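You operate a simulated robot arm through the tools that you are given. There is no shell and no other tool.

You are at the controls of a simulated robot arm. One attempt, no reset.

## Task
Swap the white-capped oil bottle for the black-capped one and pump the drum glass up to its line.
Fine: old bottle on the grey shelf; oil selector to drum, at the end to OFF; the other glass gets none; levers and valves stay. Set down upright: what you pick out.

It is judged by the outcome, as a careful person would: the job done as asked, and still so three seconds after it is handed in. It fails if anything else is knocked over, pushed out of place, dropped, spilled or broken.

## Robot
A 7-joint arm with a two-finger parallel gripper, fixed in place. Base frame: the origin is on the floor under the middle of its stand, x ahead of it, y to its left, z up. Lengths are in mm, angles in degrees, forces in N, time in s.
With the tool pointing down near the work surface it reaches from about 440 to 920 mm from the base axis. Its first joint turns from -143.0 to 143.0 degrees. Payload 3 kg.
The TCP is the grasp point between the finger pads, 30 mm short of the fingertips. In the tool frame z runs along the fingers and y along their closing line. The gripper opens to 94 mm. The fingers are 28 mm wide and 10 mm thick; the gripper's body (50 by 96 mm) begins 55 mm behind the TCP.
Orientation is that of the tool frame in the base frame, as a unit quaternion [x, y, z, w]. With the fingers straight down and closing along the base's y, the tool's x points along the base's -x, its y along +y and its z along -z.

## Interface
- The arm moves only by the tool nudge_tool. Its argument "targets" is a list of rows, each a list of 7 numbers: the shift along the tool's x, y, z in mm, then the turn, a rotation vector about the tool's x, y, z in degrees, then the finger opening in mm, from 0 to 94. In form: [[tx, ty, tz, wx, wy, wz, claw], ...]. A call has 1 to 20 rows; each row is the pose to reach, as a shift and turn from the pose commanded when the call began, along the tool's axes at that moment. A row lasts 0.2 s, in which the tool goes at most 50 mm and 8.6 degrees; a call with a longer step from one row to the next is refused whole, and so is a gripper value outside its range. Where a pose cannot be reached the arm comes as near as it can. A force on the tool above 40 N (or 10 N above the force at the start of the call, whichever is more), or a blocked arm, ends the call early, and 0.2 s more pass. Each finger travels about 72 mm/s and halts on what it meets, pressing with about 21 N; the grip force reading is that of the motor and also rises with nothing between the fingers. The clock runs only during rows and for 0.2 s after the last one: add rows that repeat a pose to give the fingers time. It gives the time, the measured TCP pose, the force on the tool (base axes), the opening and the grip force at its end, in the units of the frame above (readings bear some noise), with the torque about the TCP (base axes, N m) and any sound that the robot's microphone picked up.
- Cameras (640 x 400 px; columns grow to the right, rows downward): "scene" is fixed at [401.1, -501.4, 1524.4]; the picture's right is [0.97, -0.26, 0.00], its down [-0.13, -0.47, -0.87] and it looks along [0.22, 0.84, -0.49] (base axes); focal length 334 px, centre (320, 200). "wrist" rides on the gripper at [76, 14, -103] in the tool frame; the picture's right is [-0.18, 0.98, 0.00], its down [-0.75, -0.14, -0.64] and it looks along [-0.63, -0.12, 0.77] (tool axes); focal length 243 px, centre (320, 200).
- get_image(camera): a new picture of that camera. It takes no simulated time.
- locate(camera, pixels): there is no depth. For up to 12 entries [column, row, z] of the newest picture of that camera ("zoom" is the newest enlarged one), the place [x, y] in the base frame at which the ray of that pixel passes the height z, good to about 2 mm. It takes no simulated time.
- close_up(camera, box): a new picture of the part [left, top, right, bottom] of that camera's present view, enlarged. It takes no simulated time.
- sign_off(): hands the job in; it is judged then, once.

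Leave the gripper open and the arm clear of the work at the hand-in unless told otherwise.

The tools are called after "Emit:" as a command line: name --pt "numbers of a row" for each row, then --argument value for the rest, lists and objects as JSON in quotes. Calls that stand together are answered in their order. nudge_tool: Moves the arm, as the interface text tells. Its arguments: {"type":"object","properties":{"targets":{"type":"array"}},"required":["targets"]} The other tools are called the same way: get_image (camera) takes a picture; locate (camera, pixels) gives the place at which the rays of pixels pass given heights; close_up (camera, box) takes an enlarged picture of a part of a camera's view; sign_off () hands the job in.

At the start:

```text
time: 0.0
eef_pos: [423.2, 280.6, 1317.5]
orientation: [0.001, 1.0, 0.001, 0.0]
wrist_force: [-0.5, -0.1, -0.5]
moment: [0.02, -0.02, -0.02]
gripper_width: 93.7
finger_force: 0.0
```

scene: 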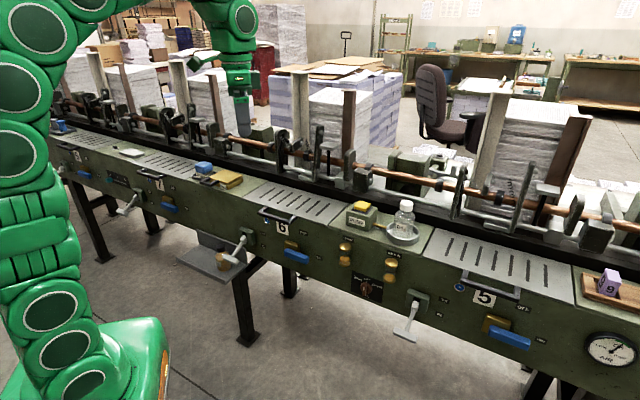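
wrist: 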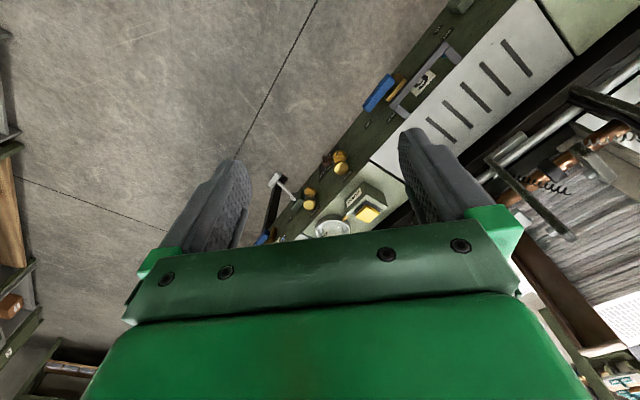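

I see a machine with a bottle in a cup around (403,220) and a yellow push button at (361,208), plus a selector near (368,288). I'll take enlarged views first to understand the parts.

Emit:
close_up --camera "scene" --box '[300, 180, 460, 320]'

Emit:
close_up --camera "scene" --box '[160, 180, 320, 300]'

Emit:
close_up --camera "scene" --box '[40, 100, 200, 220]'

Emit:
close_up --camera "scene" --box '[440, 220, 640, 400]'

```text
2.86 times, centred on (380, 250) of scene
```

zoom: 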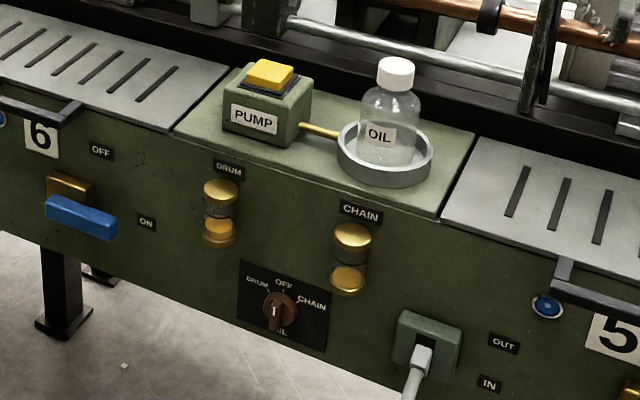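

```text
3.33 times, centred on (240, 240) of scene
```

zoom: 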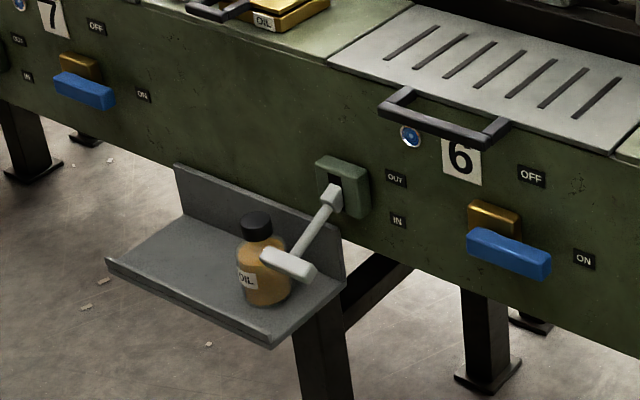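

```text
3.33 times, centred on (120, 160) of scene
```

zoom: 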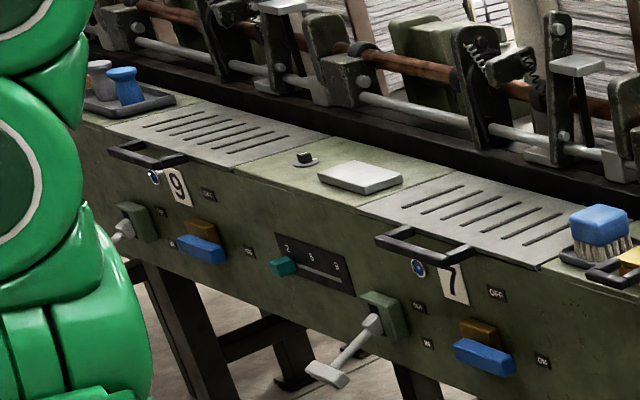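

```text
2.22 times, centred on (540, 310) of scene
```

zoom: 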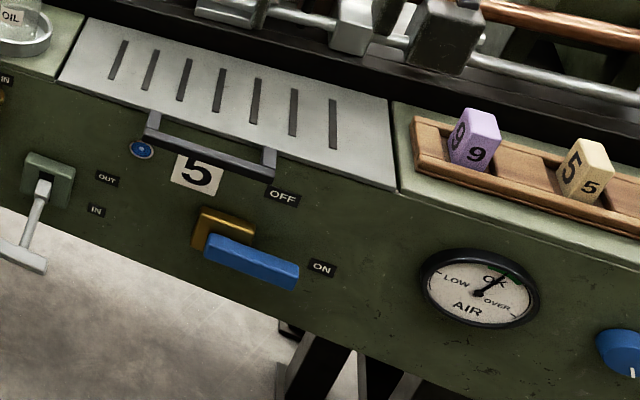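

The bottle in the cup has a white cap; the black-capped one stands on the grey shelf behind a lever handle. I'll look closer at the selector, glasses and both bottles.

Emit:
close_up --camera "scene" --box '[350, 265, 390, 300]'

Emit:
close_up --camera "scene" --box '[335, 215, 405, 260]'

Emit:
close_up --camera "scene" --box '[335, 190, 430, 260]'

Emit:
close_up --camera "scene" --box '[180, 215, 270, 290]'

```text
11.43 times, centred on (370, 282) of scene
```

zoom: 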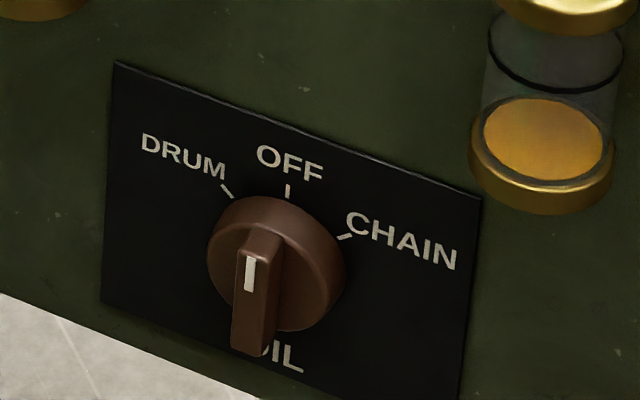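

```text
8.89 times, centred on (370, 238) of scene
```

zoom: 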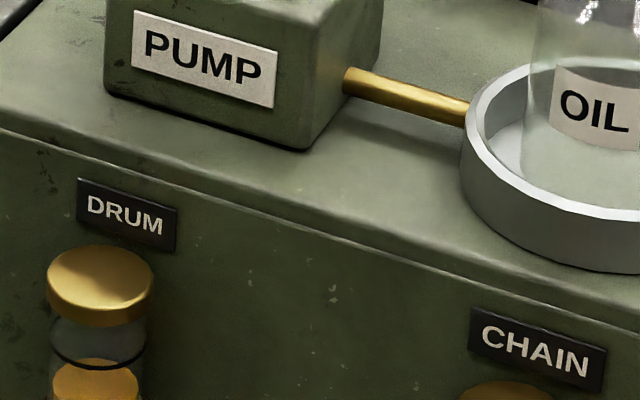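

```text
5.71 times, centred on (382, 225) of scene
```

zoom: 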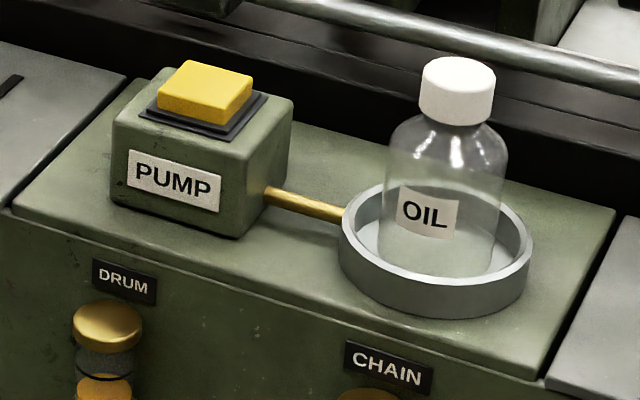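

```text
5.33 times, centred on (225, 252) of scene
```

zoom: 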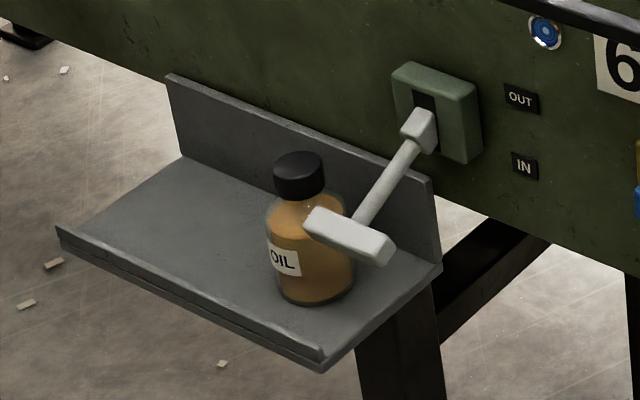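

I'll examine the wrist camera's present view of the same area so I can triangulate heights.

Emit:
close_up --camera "wrist" --box '[240, 130, 400, 250]'

Emit:
locate --camera "scene" --pixels '[[330, 225, 950], [420, 250, 950], [330, 225, 900], [420, 250, 900], [361, 206, 950], [403, 235, 950], [361, 206, 1000], [403, 205, 1000]]'

Emit:
locate --camera "wrist" --pixels '[[368, 214, 950], [333, 225, 950], [368, 214, 1000], [333, 225, 1000], [368, 214, 900], [333, 225, 900]]'

```text
3.33 times, centred on (320, 190) of wrist
```

zoom: 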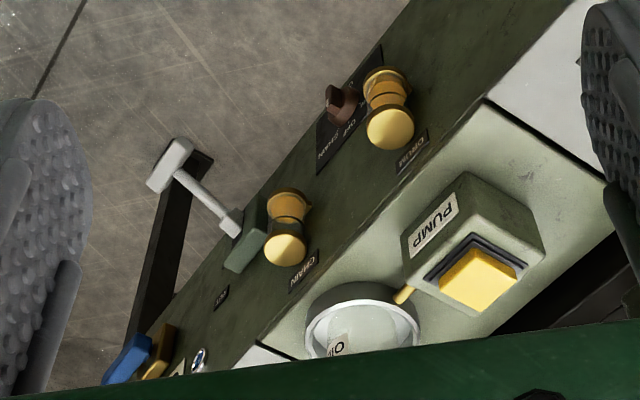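

```text
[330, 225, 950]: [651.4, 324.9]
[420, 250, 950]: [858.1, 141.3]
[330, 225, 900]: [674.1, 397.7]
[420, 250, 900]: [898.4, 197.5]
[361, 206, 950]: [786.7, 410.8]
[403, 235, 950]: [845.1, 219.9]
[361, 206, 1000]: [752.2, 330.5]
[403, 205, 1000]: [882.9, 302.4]
```

```text
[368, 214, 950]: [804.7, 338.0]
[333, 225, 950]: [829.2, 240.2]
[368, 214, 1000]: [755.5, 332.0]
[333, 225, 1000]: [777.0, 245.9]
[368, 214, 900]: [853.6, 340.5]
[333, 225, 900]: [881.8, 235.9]
```

From triangulation, the pump button's top is near (753, 331, 1000), and the machine front runs along about (0.75, -0.66), facing the robot. I'll now turn the tool about 48° and go lower in free space in front of the machine, so the wrist camera looks at the shelf with the black-capped bottle.

Emit:
nudge_tool --pt "23.2 8.5 26.7 0 0 -4.84 94" --pt "46.4 17 53.4 0 0 -9.68 94" --pt "69.6 25.5 80.1 0 0 -14.52 94" --pt "92.8 34 106.8 0 0 -19.36 94" --pt "116 42.5 133.5 0 0 -24.2 94" --pt "139.2 51 160.2 0 0 -29.04 94" --pt "162.4 59.5 186.9 0 0 -33.88 94" --pt "185.6 68 213.6 0 0 -38.72 94" --pt "208.8 76.5 240.3 0 0 -43.56 94" --pt "232 85 267 0 0 -48.4 94"

Emit:
get_image --camera "wrist"

Emit:
get_image --camera "scene"

```text
time: 2.4
eef_pos: [156.1, 384.1, 1061.4]
orientation: [-0.402, 0.909, 0.087, -0.072]
wrist_force: [-0.1, -0.4, -0.2]
moment: [0.02, -0.03, 0.03]
gripper_width: 94.0
finger_force: 0.1
stopped in row 10: the arm was blocked; the commanded pose is now the measured one
```

```text
taken
```

wrist: 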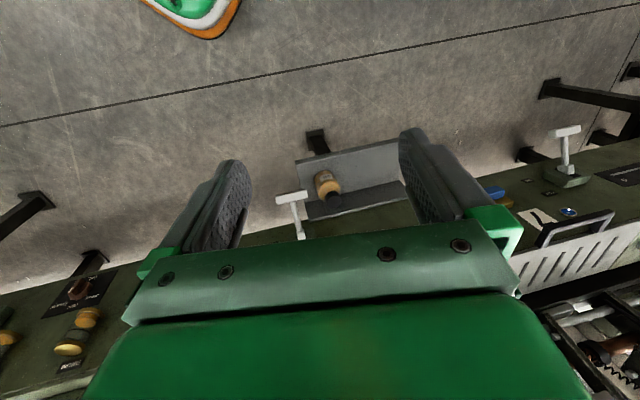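

```text
taken
```

scene: 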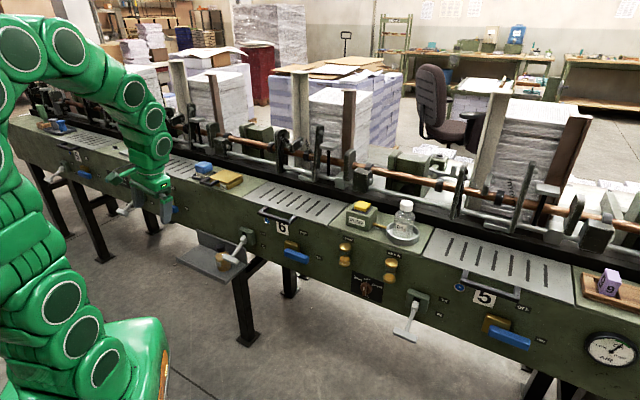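

The arm ran into its near-reach limit at about 414 mm radius and tilted slightly; nothing was touched (forces near zero). The wrist picture shows the shelf with the bottle at (325,185) and a lever at (292,203). I'll triangulate and take a close-up before moving outward again.

Emit:
close_up --camera "wrist" --box '[250, 120, 420, 240]'

Emit:
locate --camera "wrist" --pixels '[[334, 197, 800], [334, 197, 750], [334, 197, 850], [291, 197, 800], [291, 197, 850], [291, 197, 900]]'

Emit:
locate --camera "scene" --pixels '[[221, 247, 800], [221, 247, 750], [221, 247, 850], [231, 258, 800], [231, 258, 850], [231, 258, 900]]'

```text
3.33 times, centred on (335, 180) of wrist
```

zoom: 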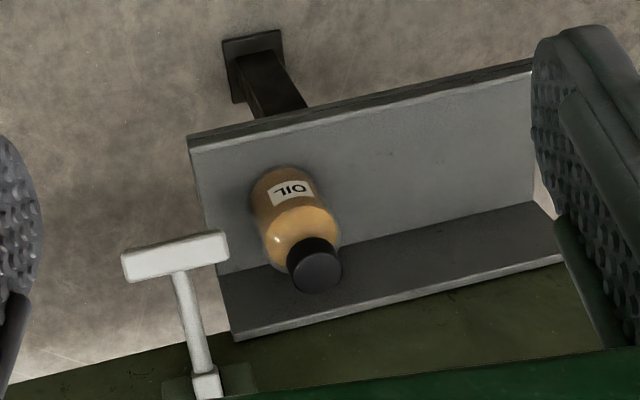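

```text
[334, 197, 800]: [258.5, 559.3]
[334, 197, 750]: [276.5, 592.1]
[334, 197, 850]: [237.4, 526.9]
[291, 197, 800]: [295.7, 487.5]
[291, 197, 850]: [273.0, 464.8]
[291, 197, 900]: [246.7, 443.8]
```

```text
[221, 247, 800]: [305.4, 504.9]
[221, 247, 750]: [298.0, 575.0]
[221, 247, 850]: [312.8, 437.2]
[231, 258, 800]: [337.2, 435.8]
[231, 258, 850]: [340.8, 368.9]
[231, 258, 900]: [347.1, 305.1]
```

The black cap's top is roughly at (290, 608, 725) and the lever handle roughly at (326, 512, 745). I'll move outward and down in free air, straighten the tool to vertical, and look again from a better-posed camera.

Emit:
nudge_tool --pt "-22 5 10 0 0 0 94" --pt "-44 10 25 2 -0.5 0 94" --pt "-60 14 55 5 -1.4 -0.3 94" --pt "-70 17 90 9 -2.5 -0.5 94" --pt "-76.6 20.2 134.3 12.5 -3.5 -0.7 94" --pt "-76.6 20.2 134.3 12.5 -3.5 -0.7 94"

Emit:
get_image --camera "wrist"

Emit:
get_image --camera "scene"

```text
time: 3.8
eef_pos: [164.6, 467.3, 932.5]
orientation: [-0.413, 0.911, -0.002, 0.004]
wrist_force: [-0.2, -0.1, 0.6]
moment: [0.03, -0.01, -0.02]
gripper_width: 94.0
finger_force: 0.0
```

```text
taken
```

wrist: 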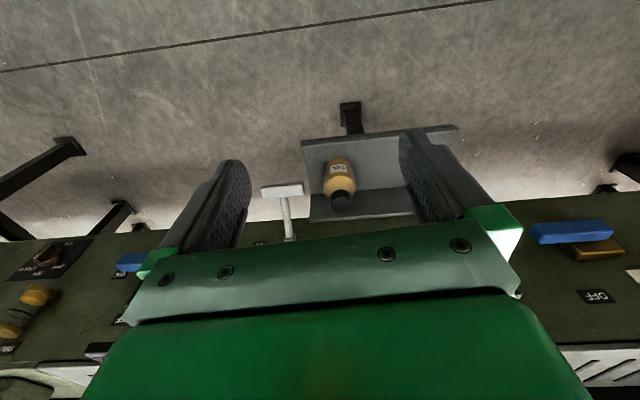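

```text
taken
```

scene: 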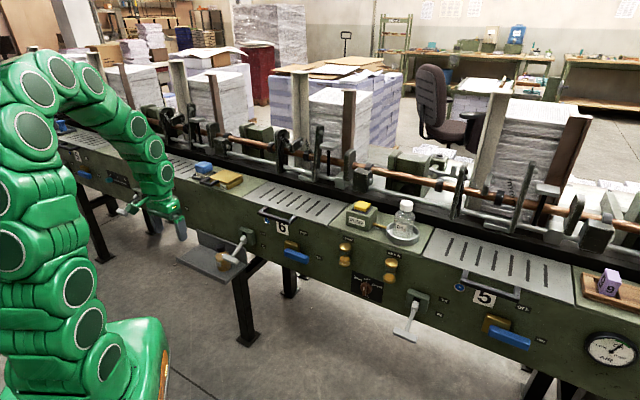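

Tool is now upright. The bottle's cap sits at about (341,200) in the wrist view. I'll enlarge and locate key points.

Emit:
close_up --camera "wrist" --box '[245, 115, 425, 240]'

Emit:
locate --camera "wrist" --pixels '[[341, 201, 740], [341, 201, 720], [341, 201, 700], [282, 190, 760], [282, 190, 740], [282, 190, 720], [337, 166, 620], [337, 166, 650], [302, 142, 620], [458, 127, 620], [302, 142, 650], [458, 127, 650]]'

Emit:
locate --camera "scene" --pixels '[[221.3, 243.3, 740], [221.3, 243.3, 720], [221.3, 243.3, 700], [231, 258, 760], [231, 258, 740], [231, 258, 720], [176.5, 259, 620], [238, 282, 620], [176.5, 259, 650], [238, 282, 650]]'

```text
3.20 times, centred on (335, 178) of wrist
```

zoom: 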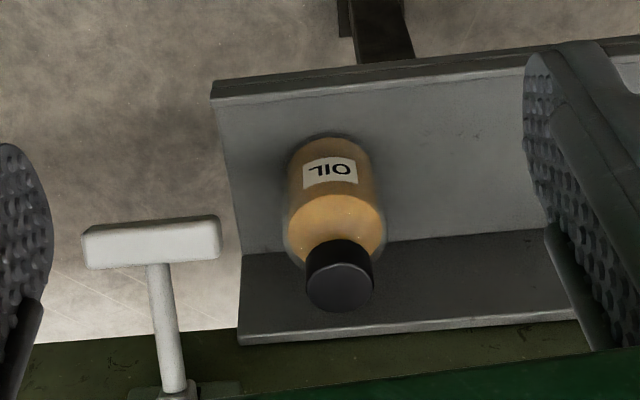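

```text
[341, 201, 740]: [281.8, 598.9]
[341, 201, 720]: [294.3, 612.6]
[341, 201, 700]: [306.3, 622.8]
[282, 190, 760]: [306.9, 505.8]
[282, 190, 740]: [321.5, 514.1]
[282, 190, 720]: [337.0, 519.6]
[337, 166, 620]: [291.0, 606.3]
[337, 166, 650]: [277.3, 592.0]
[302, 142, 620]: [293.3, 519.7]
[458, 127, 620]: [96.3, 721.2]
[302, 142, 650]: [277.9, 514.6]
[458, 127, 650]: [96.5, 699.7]
```

```text
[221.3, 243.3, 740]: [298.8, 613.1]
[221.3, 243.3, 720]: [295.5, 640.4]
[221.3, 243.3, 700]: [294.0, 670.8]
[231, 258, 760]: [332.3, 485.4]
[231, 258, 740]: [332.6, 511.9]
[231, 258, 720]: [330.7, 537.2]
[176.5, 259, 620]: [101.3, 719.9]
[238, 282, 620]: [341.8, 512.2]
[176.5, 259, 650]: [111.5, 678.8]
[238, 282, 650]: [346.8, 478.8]
```

I'll refine with more carefully matched points: cap-top centre, lever handle centre, shelf front-lip corner.

Emit:
locate --camera "wrist" --pixels '[[340.9, 205.2, 760], [340.9, 205.2, 740], [340.9, 205.2, 720], [281.9, 191.1, 750], [281.9, 191.1, 730], [301.3, 141.1, 660], [301.3, 141.1, 640], [301.3, 141.1, 620]]'

Emit:
locate --camera "scene" --pixels '[[221.1, 245.1, 760], [221.1, 245.1, 740], [221.1, 245.1, 720], [230.3, 258.6, 750], [230.3, 258.6, 730], [225.6, 280.1, 660], [225.6, 280.1, 640], [225.6, 280.1, 620]]'

```text
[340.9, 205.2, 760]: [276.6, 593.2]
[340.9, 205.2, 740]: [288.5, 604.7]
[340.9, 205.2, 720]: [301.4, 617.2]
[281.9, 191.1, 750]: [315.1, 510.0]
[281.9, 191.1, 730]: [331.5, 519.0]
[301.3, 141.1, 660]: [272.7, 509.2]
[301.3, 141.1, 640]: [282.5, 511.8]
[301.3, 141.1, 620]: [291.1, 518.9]
```

```text
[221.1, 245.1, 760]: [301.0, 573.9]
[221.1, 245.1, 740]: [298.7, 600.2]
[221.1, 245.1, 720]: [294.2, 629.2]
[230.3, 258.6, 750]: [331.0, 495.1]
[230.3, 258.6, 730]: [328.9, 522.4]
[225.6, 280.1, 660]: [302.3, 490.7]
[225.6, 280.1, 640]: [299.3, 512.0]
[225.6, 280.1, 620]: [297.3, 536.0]
```

Cap top triangulates to about (296, 612, 731); lever handle centre about (329, 519, 732), its near end about 50 mm to the side of the bottle. Next I need the front face's plane, so I'll triangulate labels seen in both views ("OFF" near 7, knob).

Emit:
locate --camera "wrist" --pixels '[[597, 297, 900], [597, 297, 850], [597, 297, 800], [45, 262, 900], [45, 262, 850], [45, 262, 800]]'

Emit:
locate --camera "scene" --pixels '[[173.1, 187.9, 900], [173.1, 187.9, 850], [173.1, 187.9, 800], [368, 288, 900], [368, 288, 850], [368, 288, 800]]'

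Emit:
close_up --camera "wrist" --box '[0, 200, 200, 400]'

Emit:
close_up --camera "wrist" --box '[500, 200, 640, 400]'

```text
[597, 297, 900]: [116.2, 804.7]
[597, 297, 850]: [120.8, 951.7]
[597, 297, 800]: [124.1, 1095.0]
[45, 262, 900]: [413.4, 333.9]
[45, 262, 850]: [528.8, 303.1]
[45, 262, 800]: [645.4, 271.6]
```

```text
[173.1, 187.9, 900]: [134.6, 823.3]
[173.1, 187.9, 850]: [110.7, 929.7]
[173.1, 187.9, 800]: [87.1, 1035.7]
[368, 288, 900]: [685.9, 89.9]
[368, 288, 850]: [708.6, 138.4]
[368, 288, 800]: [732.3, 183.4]
```

```text
2.00 times, centred on (100, 300) of wrist
```

zoom: 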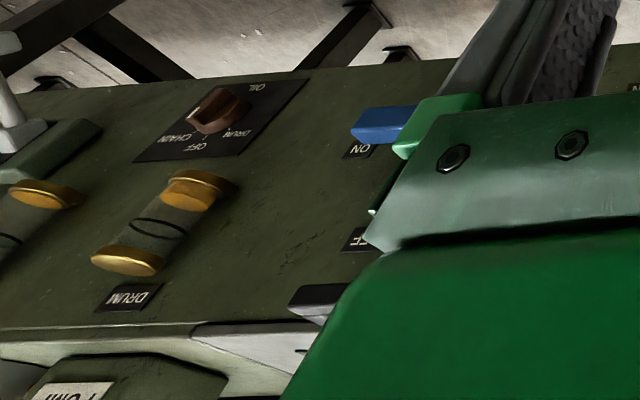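

```text
2.00 times, centred on (570, 300) of wrist
```

zoom: 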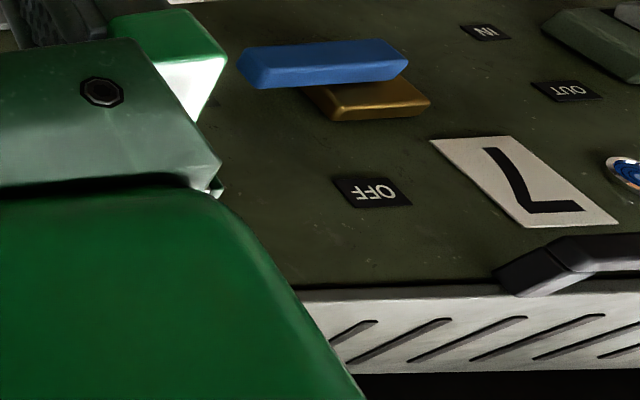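

Knob is around (752, 232, 757) and the "OFF" label by 7 about (120, 882, 873), which suggests the machine front runs closer to -45°. I'll check with the deck's front edge points in the scene view.

Emit:
locate --camera "scene" --pixels '[[187.5, 181, 930], [329.3, 225.5, 930], [420.9, 255.9, 930], [573.8, 306.4, 930], [187.5, 181, 900], [329.3, 225.5, 900], [420.9, 255.9, 900], [573.8, 306.4, 900]]'

Emit:
close_up --camera "scene" --box '[160, 150, 260, 220]'

Emit:
close_up --camera "scene" --box '[540, 270, 640, 340]'

```text
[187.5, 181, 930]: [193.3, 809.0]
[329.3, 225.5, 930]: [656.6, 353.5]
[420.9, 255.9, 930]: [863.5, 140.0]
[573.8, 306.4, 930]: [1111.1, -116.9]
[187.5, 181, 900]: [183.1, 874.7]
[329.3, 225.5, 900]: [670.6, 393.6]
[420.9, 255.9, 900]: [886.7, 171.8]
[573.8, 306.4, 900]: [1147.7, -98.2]
```

```text
5.71 times, centred on (210, 185) of scene
```

zoom: 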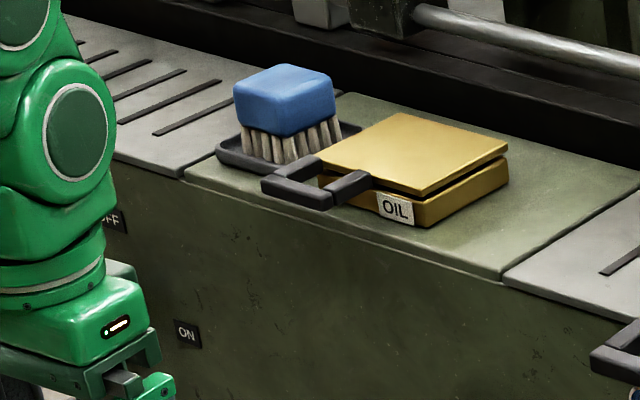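

```text
5.71 times, centred on (590, 305) of scene
```

zoom: 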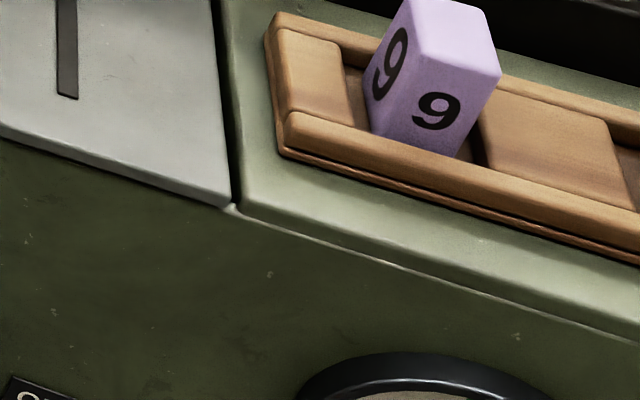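

The deck edge at z≈930 lies on n=(x+y)/√2≈709, running at exactly about -45°. So the front face is at n≈709; black bottle at n≈642, u≈-223; cup near n≈766, u≈430. I'll now swing up and along in front of the machine to view the cup and the white-capped bottle.

Emit:
nudge_tool --pt "-8.3 -41 -13.3 0 0 0.23 94" --pt "-16.5 -81.9 -26.5 0 0 0.46 94" --pt "-24.8 -122.9 -39.8 0 0 0.69 94" --pt "-33.1 -163.9 -53.1 0 0 0.93 94" --pt "-41.3 -204.8 -66.3 0 0 1.16 94" --pt "-49.6 -245.8 -79.6 0 0 1.39 94" --pt "-57.9 -286.8 -92.9 0 0 1.62 94" --pt "-66.2 -327.8 -106.2 0 0 1.85 94" --pt "-74.4 -368.7 -119.4 0 0 2.08 94" --pt "-82.7 -409.7 -132.7 0 0 2.31 94" --pt "-91 -450.7 -146 0 0 2.54 94" --pt "-99.2 -491.6 -159.2 0 0 2.78 94" --pt "-107.5 -532.6 -172.5 0 0 3.0 94" --pt "-115.8 -573.6 -185.8 0 0 3.24 94" --pt "-124 -614.5 -199 0 0 3.47 94" --pt "-132.3 -655.5 -212.3 0 0 3.7 94"

Emit:
get_image --camera "wrist"

Emit:
get_image --camera "scene"

```text
time: 7.2
eef_pos: [744.0, 135.9, 1147.0]
orientation: [-0.382, 0.924, -0.002, 0.005]
wrist_force: [-0.1, -1.3, 0.5]
moment: [-0.01, 0.0, -0.02]
gripper_width: 94.0
finger_force: 0.0
```

```text
taken
```

wrist: 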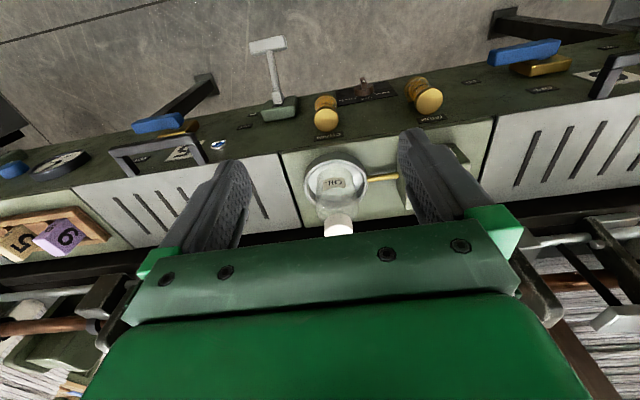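

```text
taken
```

scene: 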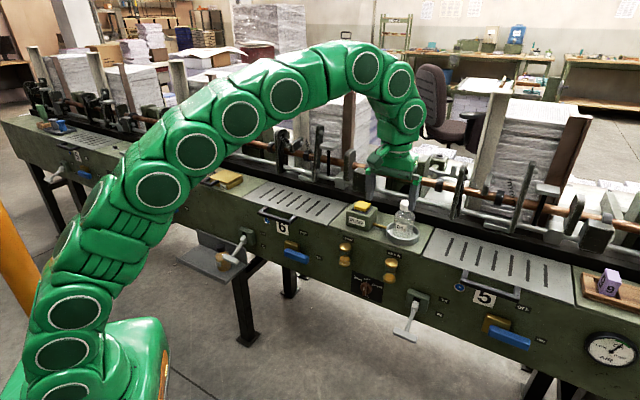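

Clear view of cup and bottle at wrist (337,190). I'll enlarge both views and triangulate the cap top, cup rim and knob.

Emit:
close_up --camera "wrist" --box '[270, 70, 450, 240]'

Emit:
close_up --camera "scene" --box '[335, 190, 430, 260]'

```text
2.35 times, centred on (360, 155) of wrist
```

zoom: 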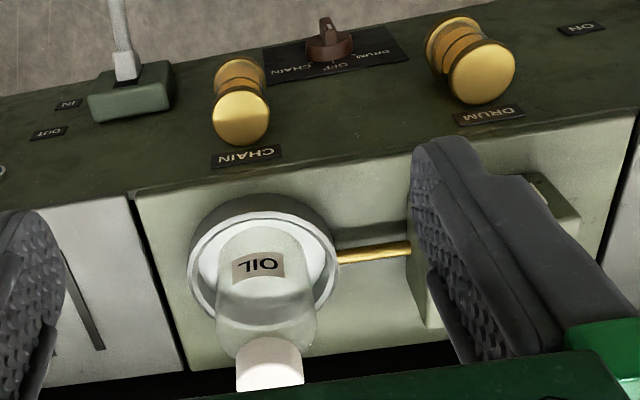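

```text
5.71 times, centred on (382, 225) of scene
```

zoom: 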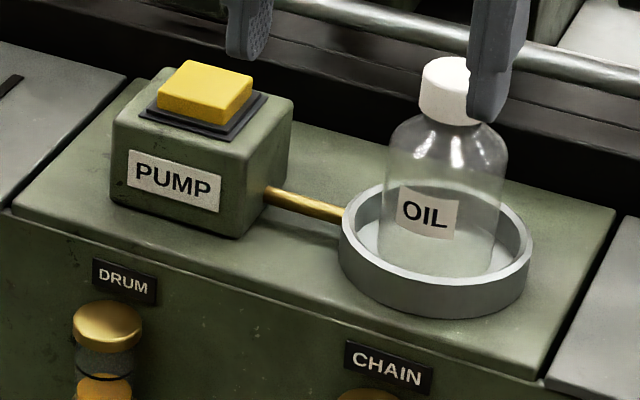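

Emit:
locate --camera "wrist" --pixels '[[335.7, 181.4, 960], [335.7, 181.4, 950], [335.7, 181.4, 940], [280, 153.7, 930], [280, 153.7, 920], [280, 153.7, 940]]'

Emit:
locate --camera "scene" --pixels '[[402.3, 231.3, 960], [402.3, 231.3, 950], [402.3, 231.3, 940], [421.2, 256.5, 930], [421.2, 256.5, 920], [421.2, 256.5, 940], [406.3, 201.9, 1030], [406.3, 201.9, 1040], [406.3, 201.9, 1050]]'

```text
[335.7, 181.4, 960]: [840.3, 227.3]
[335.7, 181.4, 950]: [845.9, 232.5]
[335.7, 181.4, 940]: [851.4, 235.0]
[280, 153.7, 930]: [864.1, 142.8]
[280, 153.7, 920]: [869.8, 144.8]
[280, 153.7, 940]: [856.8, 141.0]
```

```text
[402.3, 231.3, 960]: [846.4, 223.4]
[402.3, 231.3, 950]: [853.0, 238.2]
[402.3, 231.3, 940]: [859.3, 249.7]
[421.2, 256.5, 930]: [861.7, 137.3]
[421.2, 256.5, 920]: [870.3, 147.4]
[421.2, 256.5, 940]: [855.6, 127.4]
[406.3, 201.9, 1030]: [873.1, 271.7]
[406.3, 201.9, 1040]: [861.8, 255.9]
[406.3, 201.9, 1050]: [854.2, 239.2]
```

Cup centre comes out at about (846, 230), rim z≈955, deck z≈922; bottle is about 62 mm in diameter, about 120 mm tall. I'll now tilt the tool 60° (hand coming from the robot side) to a standoff about 160 mm from the white-capped bottle, closing horizontally.

Emit:
nudge_tool --pt "-1.4 5.9 8.3 1.453 -6.556 2.518 94" --pt "-2.8 11.8 16.7 2.907 -13.11 5.036 94" --pt "-4.2 17.8 25 4.36 -19.67 7.553 94" --pt "-5.6 23.7 33.3 5.813 -26.22 10.07 94" --pt "-7.1 29.6 41.7 7.267 -32.78 12.59 94" --pt "-8.5 35.5 50 8.72 -39.33 15.11 94" --pt "-9.9 41.5 58.3 10.17 -45.89 17.62 94" --pt "-11.3 47.4 66.7 11.63 -52.44 20.14 94" --pt "-12.7 53.3 75 13.08 -59.0 22.66 94" --pt "-12.7 53.3 75 13.08 -59.0 22.66 94"

Emit:
get_image --camera "wrist"

Emit:
get_image --camera "scene"

```text
time: 9.4
eef_pos: [714.9, 181.1, 1072.4]
orientation: [-0.151, 0.85, 0.086, 0.497]
wrist_force: [0.5, -0.1, 0.6]
moment: [0.02, 0.04, 0.02]
gripper_width: 94.2
finger_force: 0.1
```

```text
taken
```

wrist: 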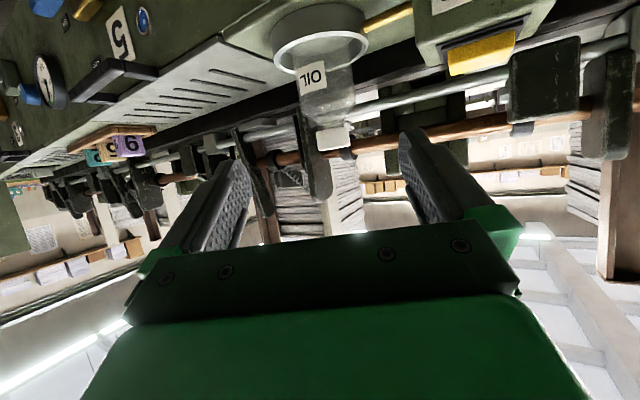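

```text
taken
```

scene: 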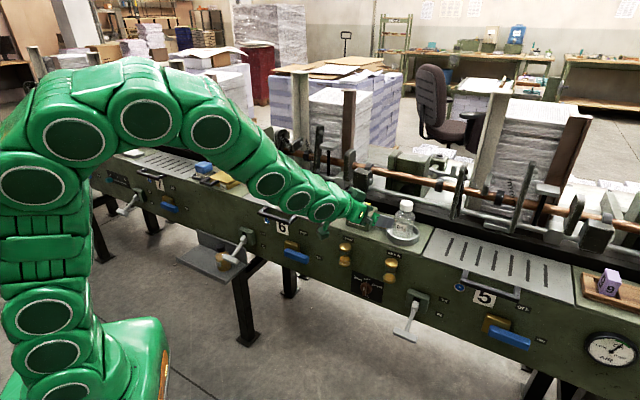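

Pose reached well. I'll measure the white cap from this new angle against the scene view.

Emit:
close_up --camera "wrist" --box '[260, 0, 420, 160]'

Emit:
close_up --camera "scene" --box '[380, 190, 430, 250]'

```text
2.50 times, centred on (340, 80) of wrist
```

zoom: 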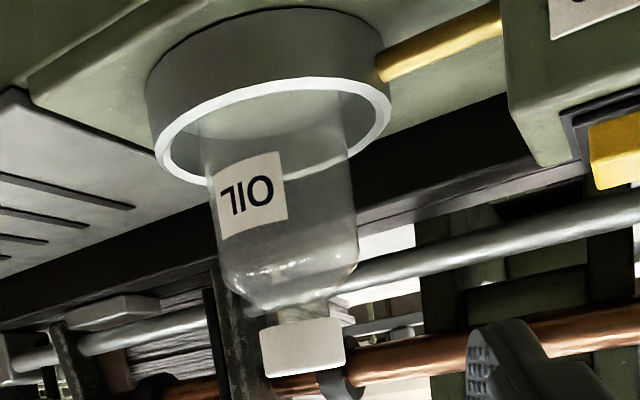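

```text
6.67 times, centred on (405, 220) of scene
```

zoom: 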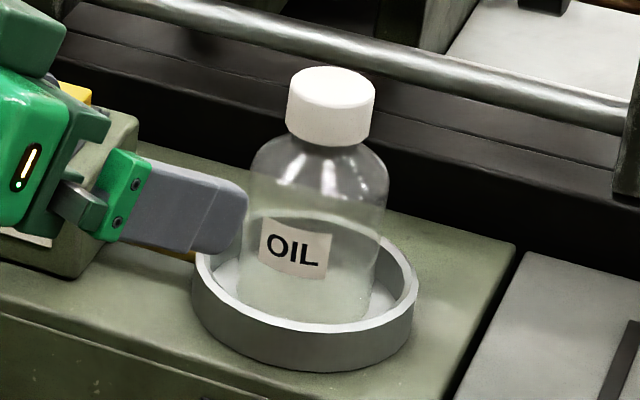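

Emit:
locate --camera "wrist" --pixels '[[334.4, 148, 1045], [334.4, 148, 1050], [334.4, 148, 1040], [334.4, 148, 1035]]'

Emit:
locate --camera "scene" --pixels '[[406.65, 202.8, 1045], [406.65, 202.8, 1050], [406.65, 202.8, 1040], [406.65, 202.8, 1055]]'

```text
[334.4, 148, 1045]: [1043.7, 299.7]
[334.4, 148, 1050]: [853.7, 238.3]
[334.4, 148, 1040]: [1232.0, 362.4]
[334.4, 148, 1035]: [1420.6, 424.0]
```

```text
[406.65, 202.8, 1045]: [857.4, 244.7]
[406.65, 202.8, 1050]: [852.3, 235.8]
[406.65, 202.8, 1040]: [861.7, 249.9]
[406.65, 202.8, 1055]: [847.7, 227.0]
```

Cap top is well fixed at (852, 236, 1050). The grasp point on the bottle's body will be about (852, 236, 992). I'll advance 115 mm along the fingers with the small lateral correction, gripper open, and check alignment.

Emit:
nudge_tool --pt "-1 1 29 0 0 0 94" --pt "-2 2 58 0 0 0 94" --pt "-3 3 87 0 0 0 94" --pt "-4.1 3.9 115 0 0 0 94" --pt "-4.1 3.9 115 0 0 0 94"

Emit:
get_image --camera "wrist"

Emit:
close_up --camera "scene" --box '[370, 180, 440, 250]'

```text
time: 10.6
eef_pos: [811.2, 219.0, 1020.6]
orientation: [-0.151, 0.85, 0.086, 0.496]
wrist_force: [-1.2, 0.3, 0.1]
moment: [0.0, 0.03, 0.05]
gripper_width: 94.5
finger_force: 0.0
```

```text
taken
```

wrist: 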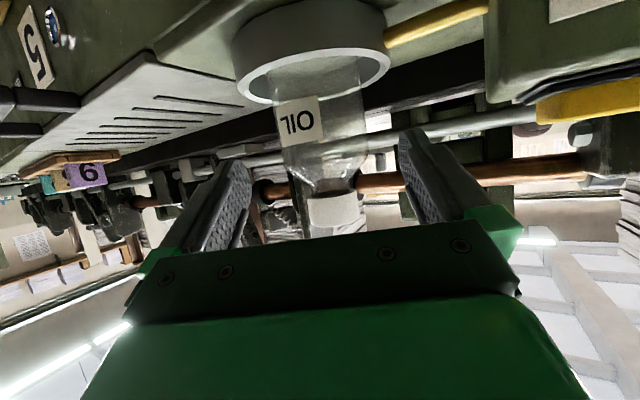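

```text
5.71 times, centred on (405, 215) of scene
```

zoom: 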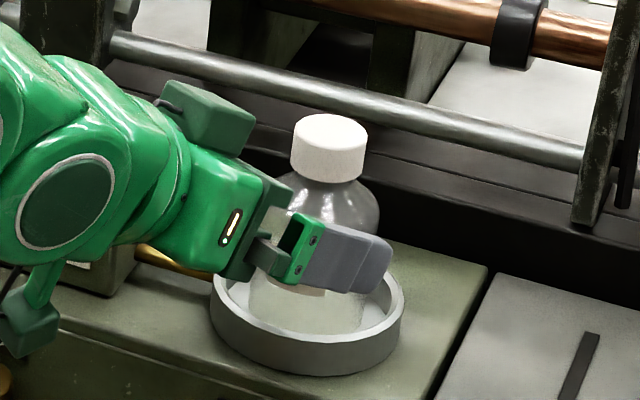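

The fingers straddle the bottle at both sides with clearance from cup rim. I'll go the last 52 mm, then close on the body.

Emit:
nudge_tool --pt "1 1 26 0 0 0 94" --pt "2 1.5 52 0 0 0 94" --pt "2 1.5 52 0 0 0 94"

Emit:
get_image --camera "wrist"

Emit:
close_up --camera "scene" --box '[370, 180, 440, 250]'

```text
time: 11.4
eef_pos: [852.8, 235.1, 992.9]
orientation: [-0.151, 0.85, 0.086, 0.497]
wrist_force: [0.0, -0.3, -0.3]
moment: [0.02, 0.0, 0.0]
gripper_width: 94.3
finger_force: 0.0
```

```text
taken
```

wrist: 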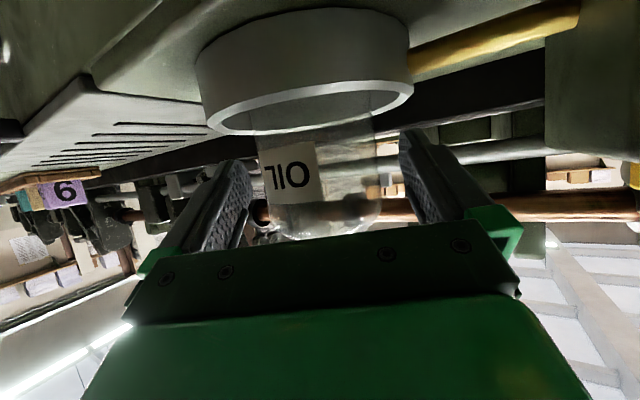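

```text
5.71 times, centred on (405, 215) of scene
```

zoom: 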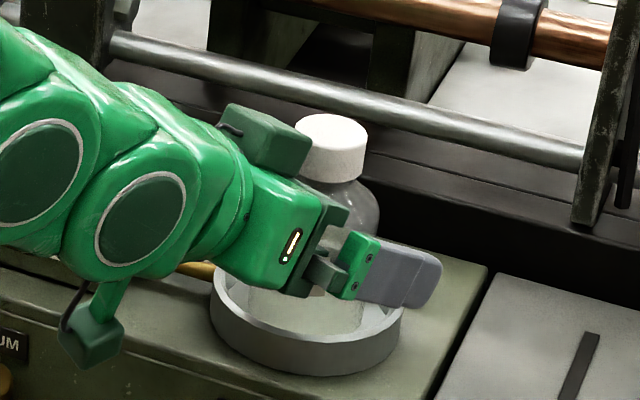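

No contact yet (forces near zero). Now I close the fingers on the bottle's body.

Emit:
nudge_tool --pt "0 0 0 0 0 0 70" --pt "0 0 0 0 0 0 45" --pt "0 0 0 0 0 0 45" --pt "0 0 0 0 0 0 45"

Emit:
get_image --camera "wrist"

```text
time: 12.4
eef_pos: [852.1, 234.5, 992.7]
orientation: [-0.15, 0.851, 0.085, 0.497]
wrist_force: [-0.1, 0.5, -0.6]
moment: [-0.03, 0.02, 0.0]
gripper_width: 61.7
finger_force: 21.1
```

```text
taken
```

wrist: 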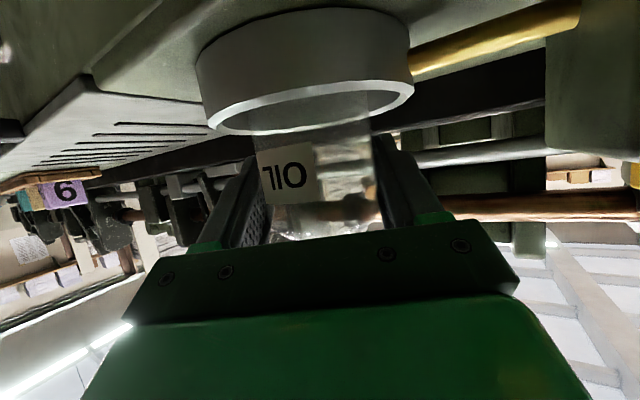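

Gripped at 61.7 mm, 21 N. Now I lift straight up 60 mm.

Emit:
nudge_tool --pt "-8.7 0 -5 0 0 0 45" --pt "-17.3 0 -10 0 0 0 45" --pt "-34.6 0 -20 0 0 0 45" --pt "-52 0 -30 0 0 0 45"

Emit:
get_image --camera "wrist"

Emit:
close_up --camera "scene" --box '[360, 160, 450, 250]'

```text
time: 13.4
eef_pos: [851.5, 235.6, 1054.4]
orientation: [-0.151, 0.85, 0.085, 0.498]
wrist_force: [-0.9, 0.5, -0.9]
moment: [0.01, -0.01, -0.02]
gripper_width: 57.5
finger_force: 21.3
```

```text
taken
```

wrist: 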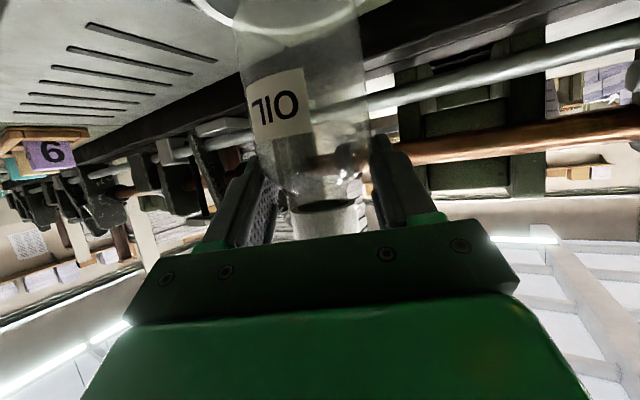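

```text
4.44 times, centred on (405, 205) of scene
```

zoom: 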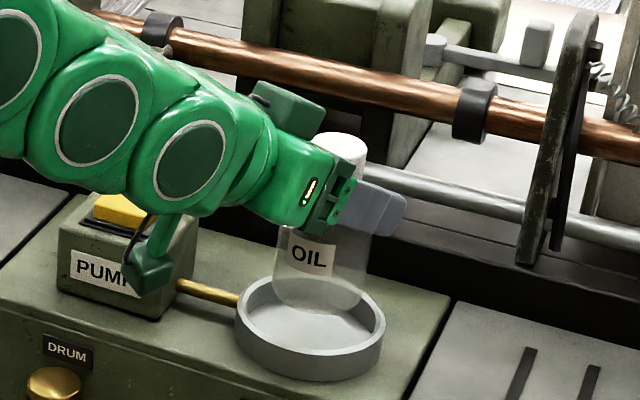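

The opening dropped from 61.7 to 57.5 while lifting: the bottle slipped down about 20 mm in the fingers, because I hold it at its shoulder. It still hangs above the cup. I'll lower it right back into the cup (about 38 mm) and regrip lower on the straight body.

Emit:
nudge_tool --pt "11.3 0 6.5 0 0 0 45" --pt "22.5 0 13 0 0 0 45" --pt "32.9 0 19 0 0 0 45"

Emit:
get_image --camera "wrist"

Emit:
close_up --camera "scene" --box '[370, 180, 440, 250]'

```text
time: 14.2
eef_pos: [853.1, 235.8, 1020.2]
orientation: [-0.152, 0.848, 0.087, 0.501]
wrist_force: [-6.7, 2.3, 40.4]
moment: [0.19, 0.33, 0.05]
gripper_width: 57.6
finger_force: 21.0
```

```text
taken
```

wrist: 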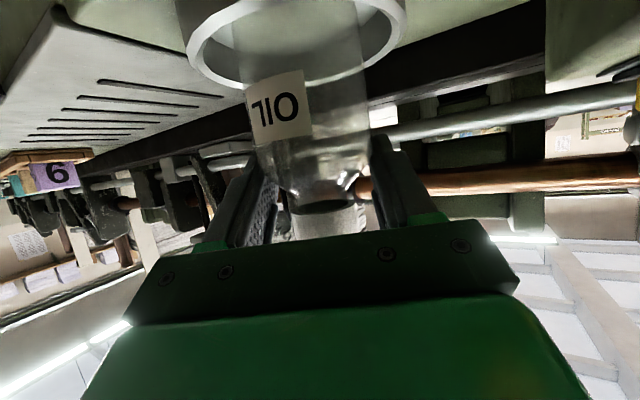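

```text
5.71 times, centred on (405, 215) of scene
```

zoom: 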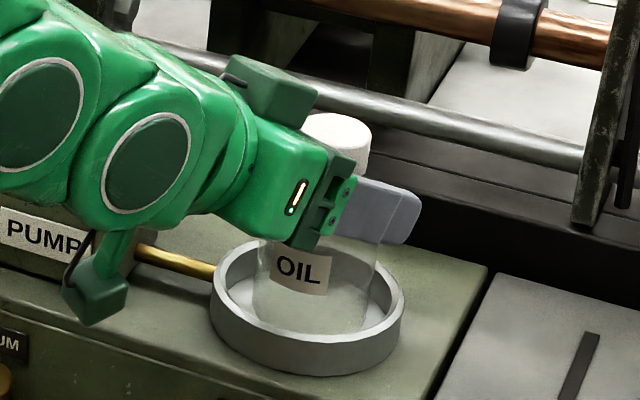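

The bottle's base is back on the cup floor (40 N upward). I'll ease up 3 mm to unload, then open the fingers fully.

Emit:
nudge_tool --pt "-4 0 -2.3 0 0 0 45" --pt "-4 0 -2.3 0 0 0 70" --pt "-4 0 -2.3 0 0 0 94" --pt "-4 0 -2.3 0 0 0 94"

Emit:
get_image --camera "wrist"

Emit:
close_up --camera "scene" --box '[370, 180, 440, 250]'

```text
time: 15.2
eef_pos: [850.9, 235.0, 1019.4]
orientation: [-0.151, 0.851, 0.086, 0.496]
wrist_force: [-0.5, 0.5, -0.6]
moment: [-0.03, 0.01, 0.0]
gripper_width: 93.9
finger_force: 0.1
```

```text
taken
```

wrist: 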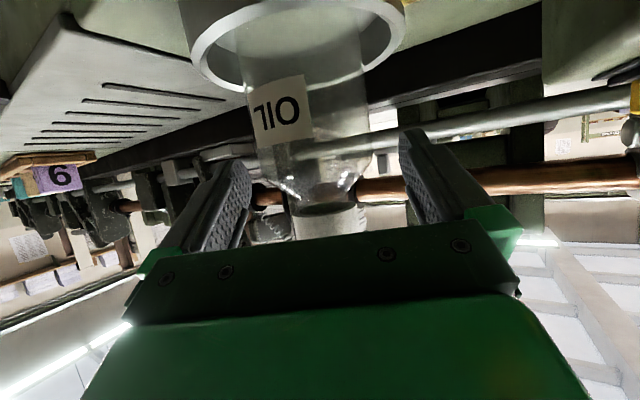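

```text
5.71 times, centred on (405, 215) of scene
```

zoom: 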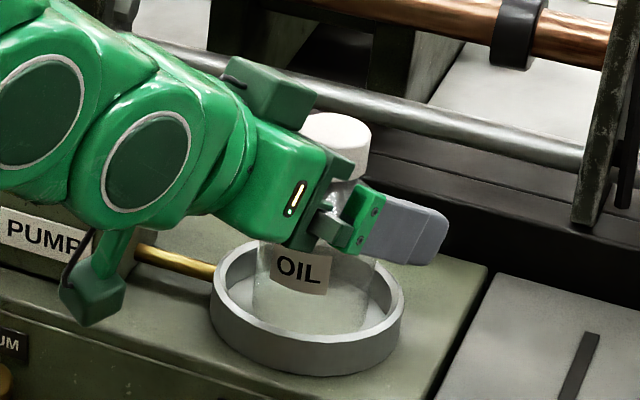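

Bottle stands upright in the cup again. I'll tilt the hand 15° flatter and lower it by 35 mm so the pads sit fully on the straight body, still above the cup rim.

Emit:
nudge_tool --pt "7.5 0.2 4.7 0 -3.75 0 94" --pt "15 0.3 9.4 0 -7.5 0 94" --pt "22.5 0.5 14.1 0 -11.25 0 94" --pt "30 0.6 18.8 0 -15 0 94" --pt "30 0.6 18.8 0 -15 0 94"

Emit:
get_image --camera "wrist"

Emit:
close_up --camera "scene" --box '[370, 180, 440, 250]'

```text
time: 16.4
eef_pos: [853.0, 236.2, 984.9]
orientation: [-0.137, 0.778, 0.104, 0.604]
wrist_force: [0.3, 0.1, 0.6]
moment: [-0.02, -0.02, -0.01]
gripper_width: 94.0
finger_force: 0.0
```

```text
taken
```

wrist: 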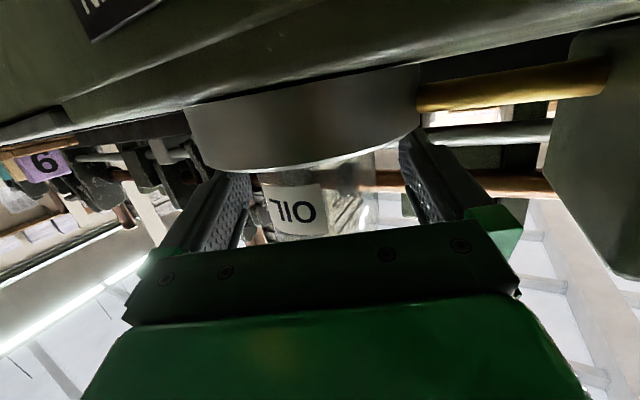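

```text
5.71 times, centred on (405, 215) of scene
```

zoom: 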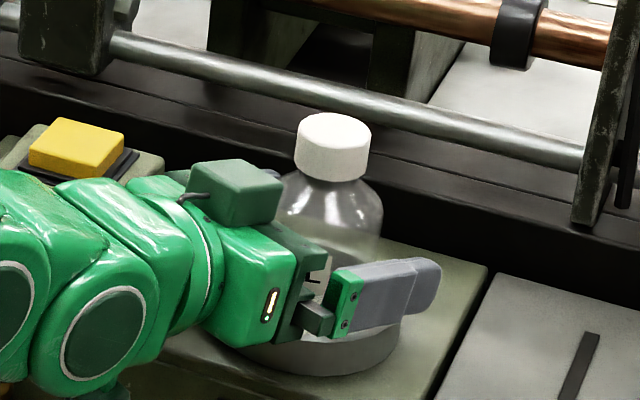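

No contact, forces near zero. Now I close on the straight body.

Emit:
nudge_tool --pt "0 0 0 0 0 0 70" --pt "0 0 0 0 0 0 45" --pt "0 0 0 0 0 0 40" --pt "0 0 0 0 0 0 40" --pt "0 0 0 0 0 0 40"

```text
time: 17.6
eef_pos: [852.0, 237.3, 985.1]
orientation: [-0.139, 0.778, 0.105, 0.604]
wrist_force: [0.6, 0.0, 0.9]
moment: [0.02, 0.02, -0.01]
gripper_width: 62.0
finger_force: 20.7
```

Gripped at 62.0 mm. I'll lift slowly by just 6 mm first and watch force and opening.

Emit:
nudge_tool --pt "-1.9 0 -0.5 0 0 0 40" --pt "-3.9 0 -1 0 0 0 40" --pt "-5.8 0 -1.6 0 0 0 40"

Emit:
close_up --camera "scene" --box '[370, 180, 440, 250]'

```text
time: 18.4
eef_pos: [851.3, 236.9, 991.8]
orientation: [-0.139, 0.779, 0.105, 0.602]
wrist_force: [-0.5, 0.4, -0.6]
moment: [0.02, 0.0, 0.0]
gripper_width: 62.1
finger_force: 21.0
```

```text
5.71 times, centred on (405, 215) of scene
```

zoom: 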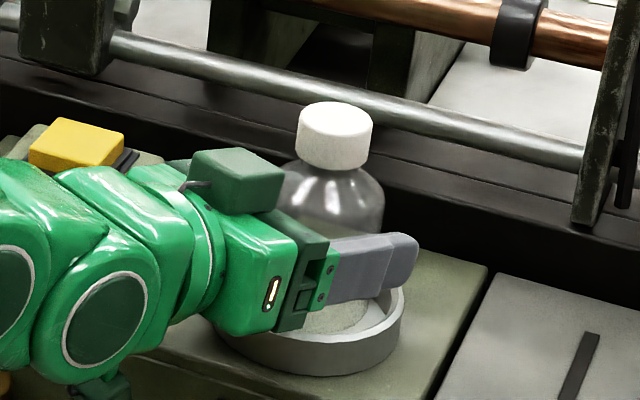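

The cap rose with the hand (about 6 mm), opening unchanged. I'll go up another 60 mm.

Emit:
nudge_tool --pt "-9.7 0 -2.6 0 0 0 40" --pt "-19.3 0 -5.2 0 0 0 40" --pt "-29 0 -7.8 0 0 0 40" --pt "-38.6 0 -10.4 0 0 0 40" --pt "-48.3 0 -12.9 0 0 0 40" --pt "-58 0 -15.5 0 0 0 40"

Emit:
close_up --camera "scene" --box '[360, 160, 450, 250]'

Emit:
get_image --camera "wrist"

```text
time: 19.8
eef_pos: [852.2, 236.1, 1050.9]
orientation: [-0.138, 0.779, 0.104, 0.603]
wrist_force: [-0.8, 0.4, -0.1]
moment: [0.02, -0.01, 0.01]
gripper_width: 62.1
finger_force: 21.0
```

```text
4.44 times, centred on (405, 205) of scene
```

zoom: 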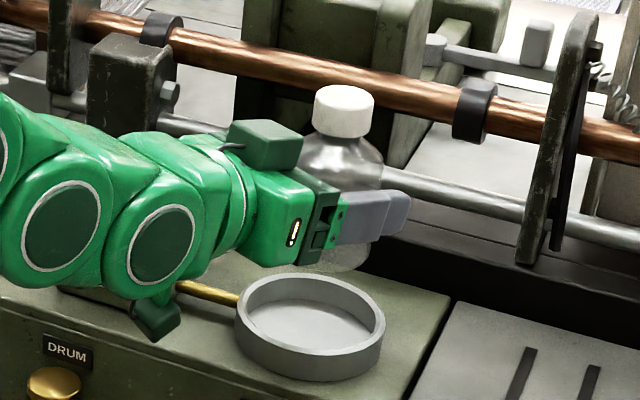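

```text
taken
```

wrist: 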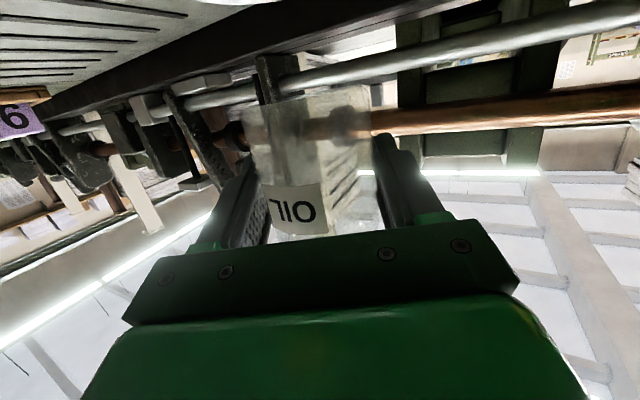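

Now the bottle hangs firmly (62.1 mm). I'll draw back along the hand's own axis by 135 mm (out over the front edge, rising 35 mm).

Emit:
nudge_tool --pt "0 0 -27 0 0 0 40" --pt "0 0 -54 0 0 0 40" --pt "0 0 -81 0 0 0 40" --pt "0 0 -108 0 0 0 40" --pt "0 0 -135 0 0 0 40"

Emit:
get_image --camera "scene"

```text
time: 21.0
eef_pos: [728.6, 192.3, 1085.5]
orientation: [-0.139, 0.779, 0.104, 0.603]
wrist_force: [0.7, -0.3, -0.3]
moment: [0.0, -0.02, 0.02]
gripper_width: 62.2
finger_force: 20.8
```

```text
taken
```

scene: 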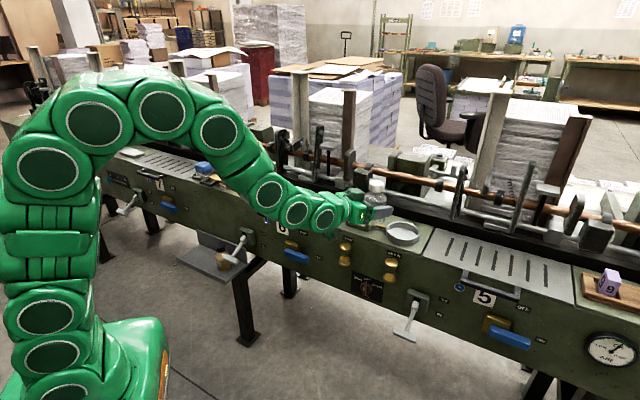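

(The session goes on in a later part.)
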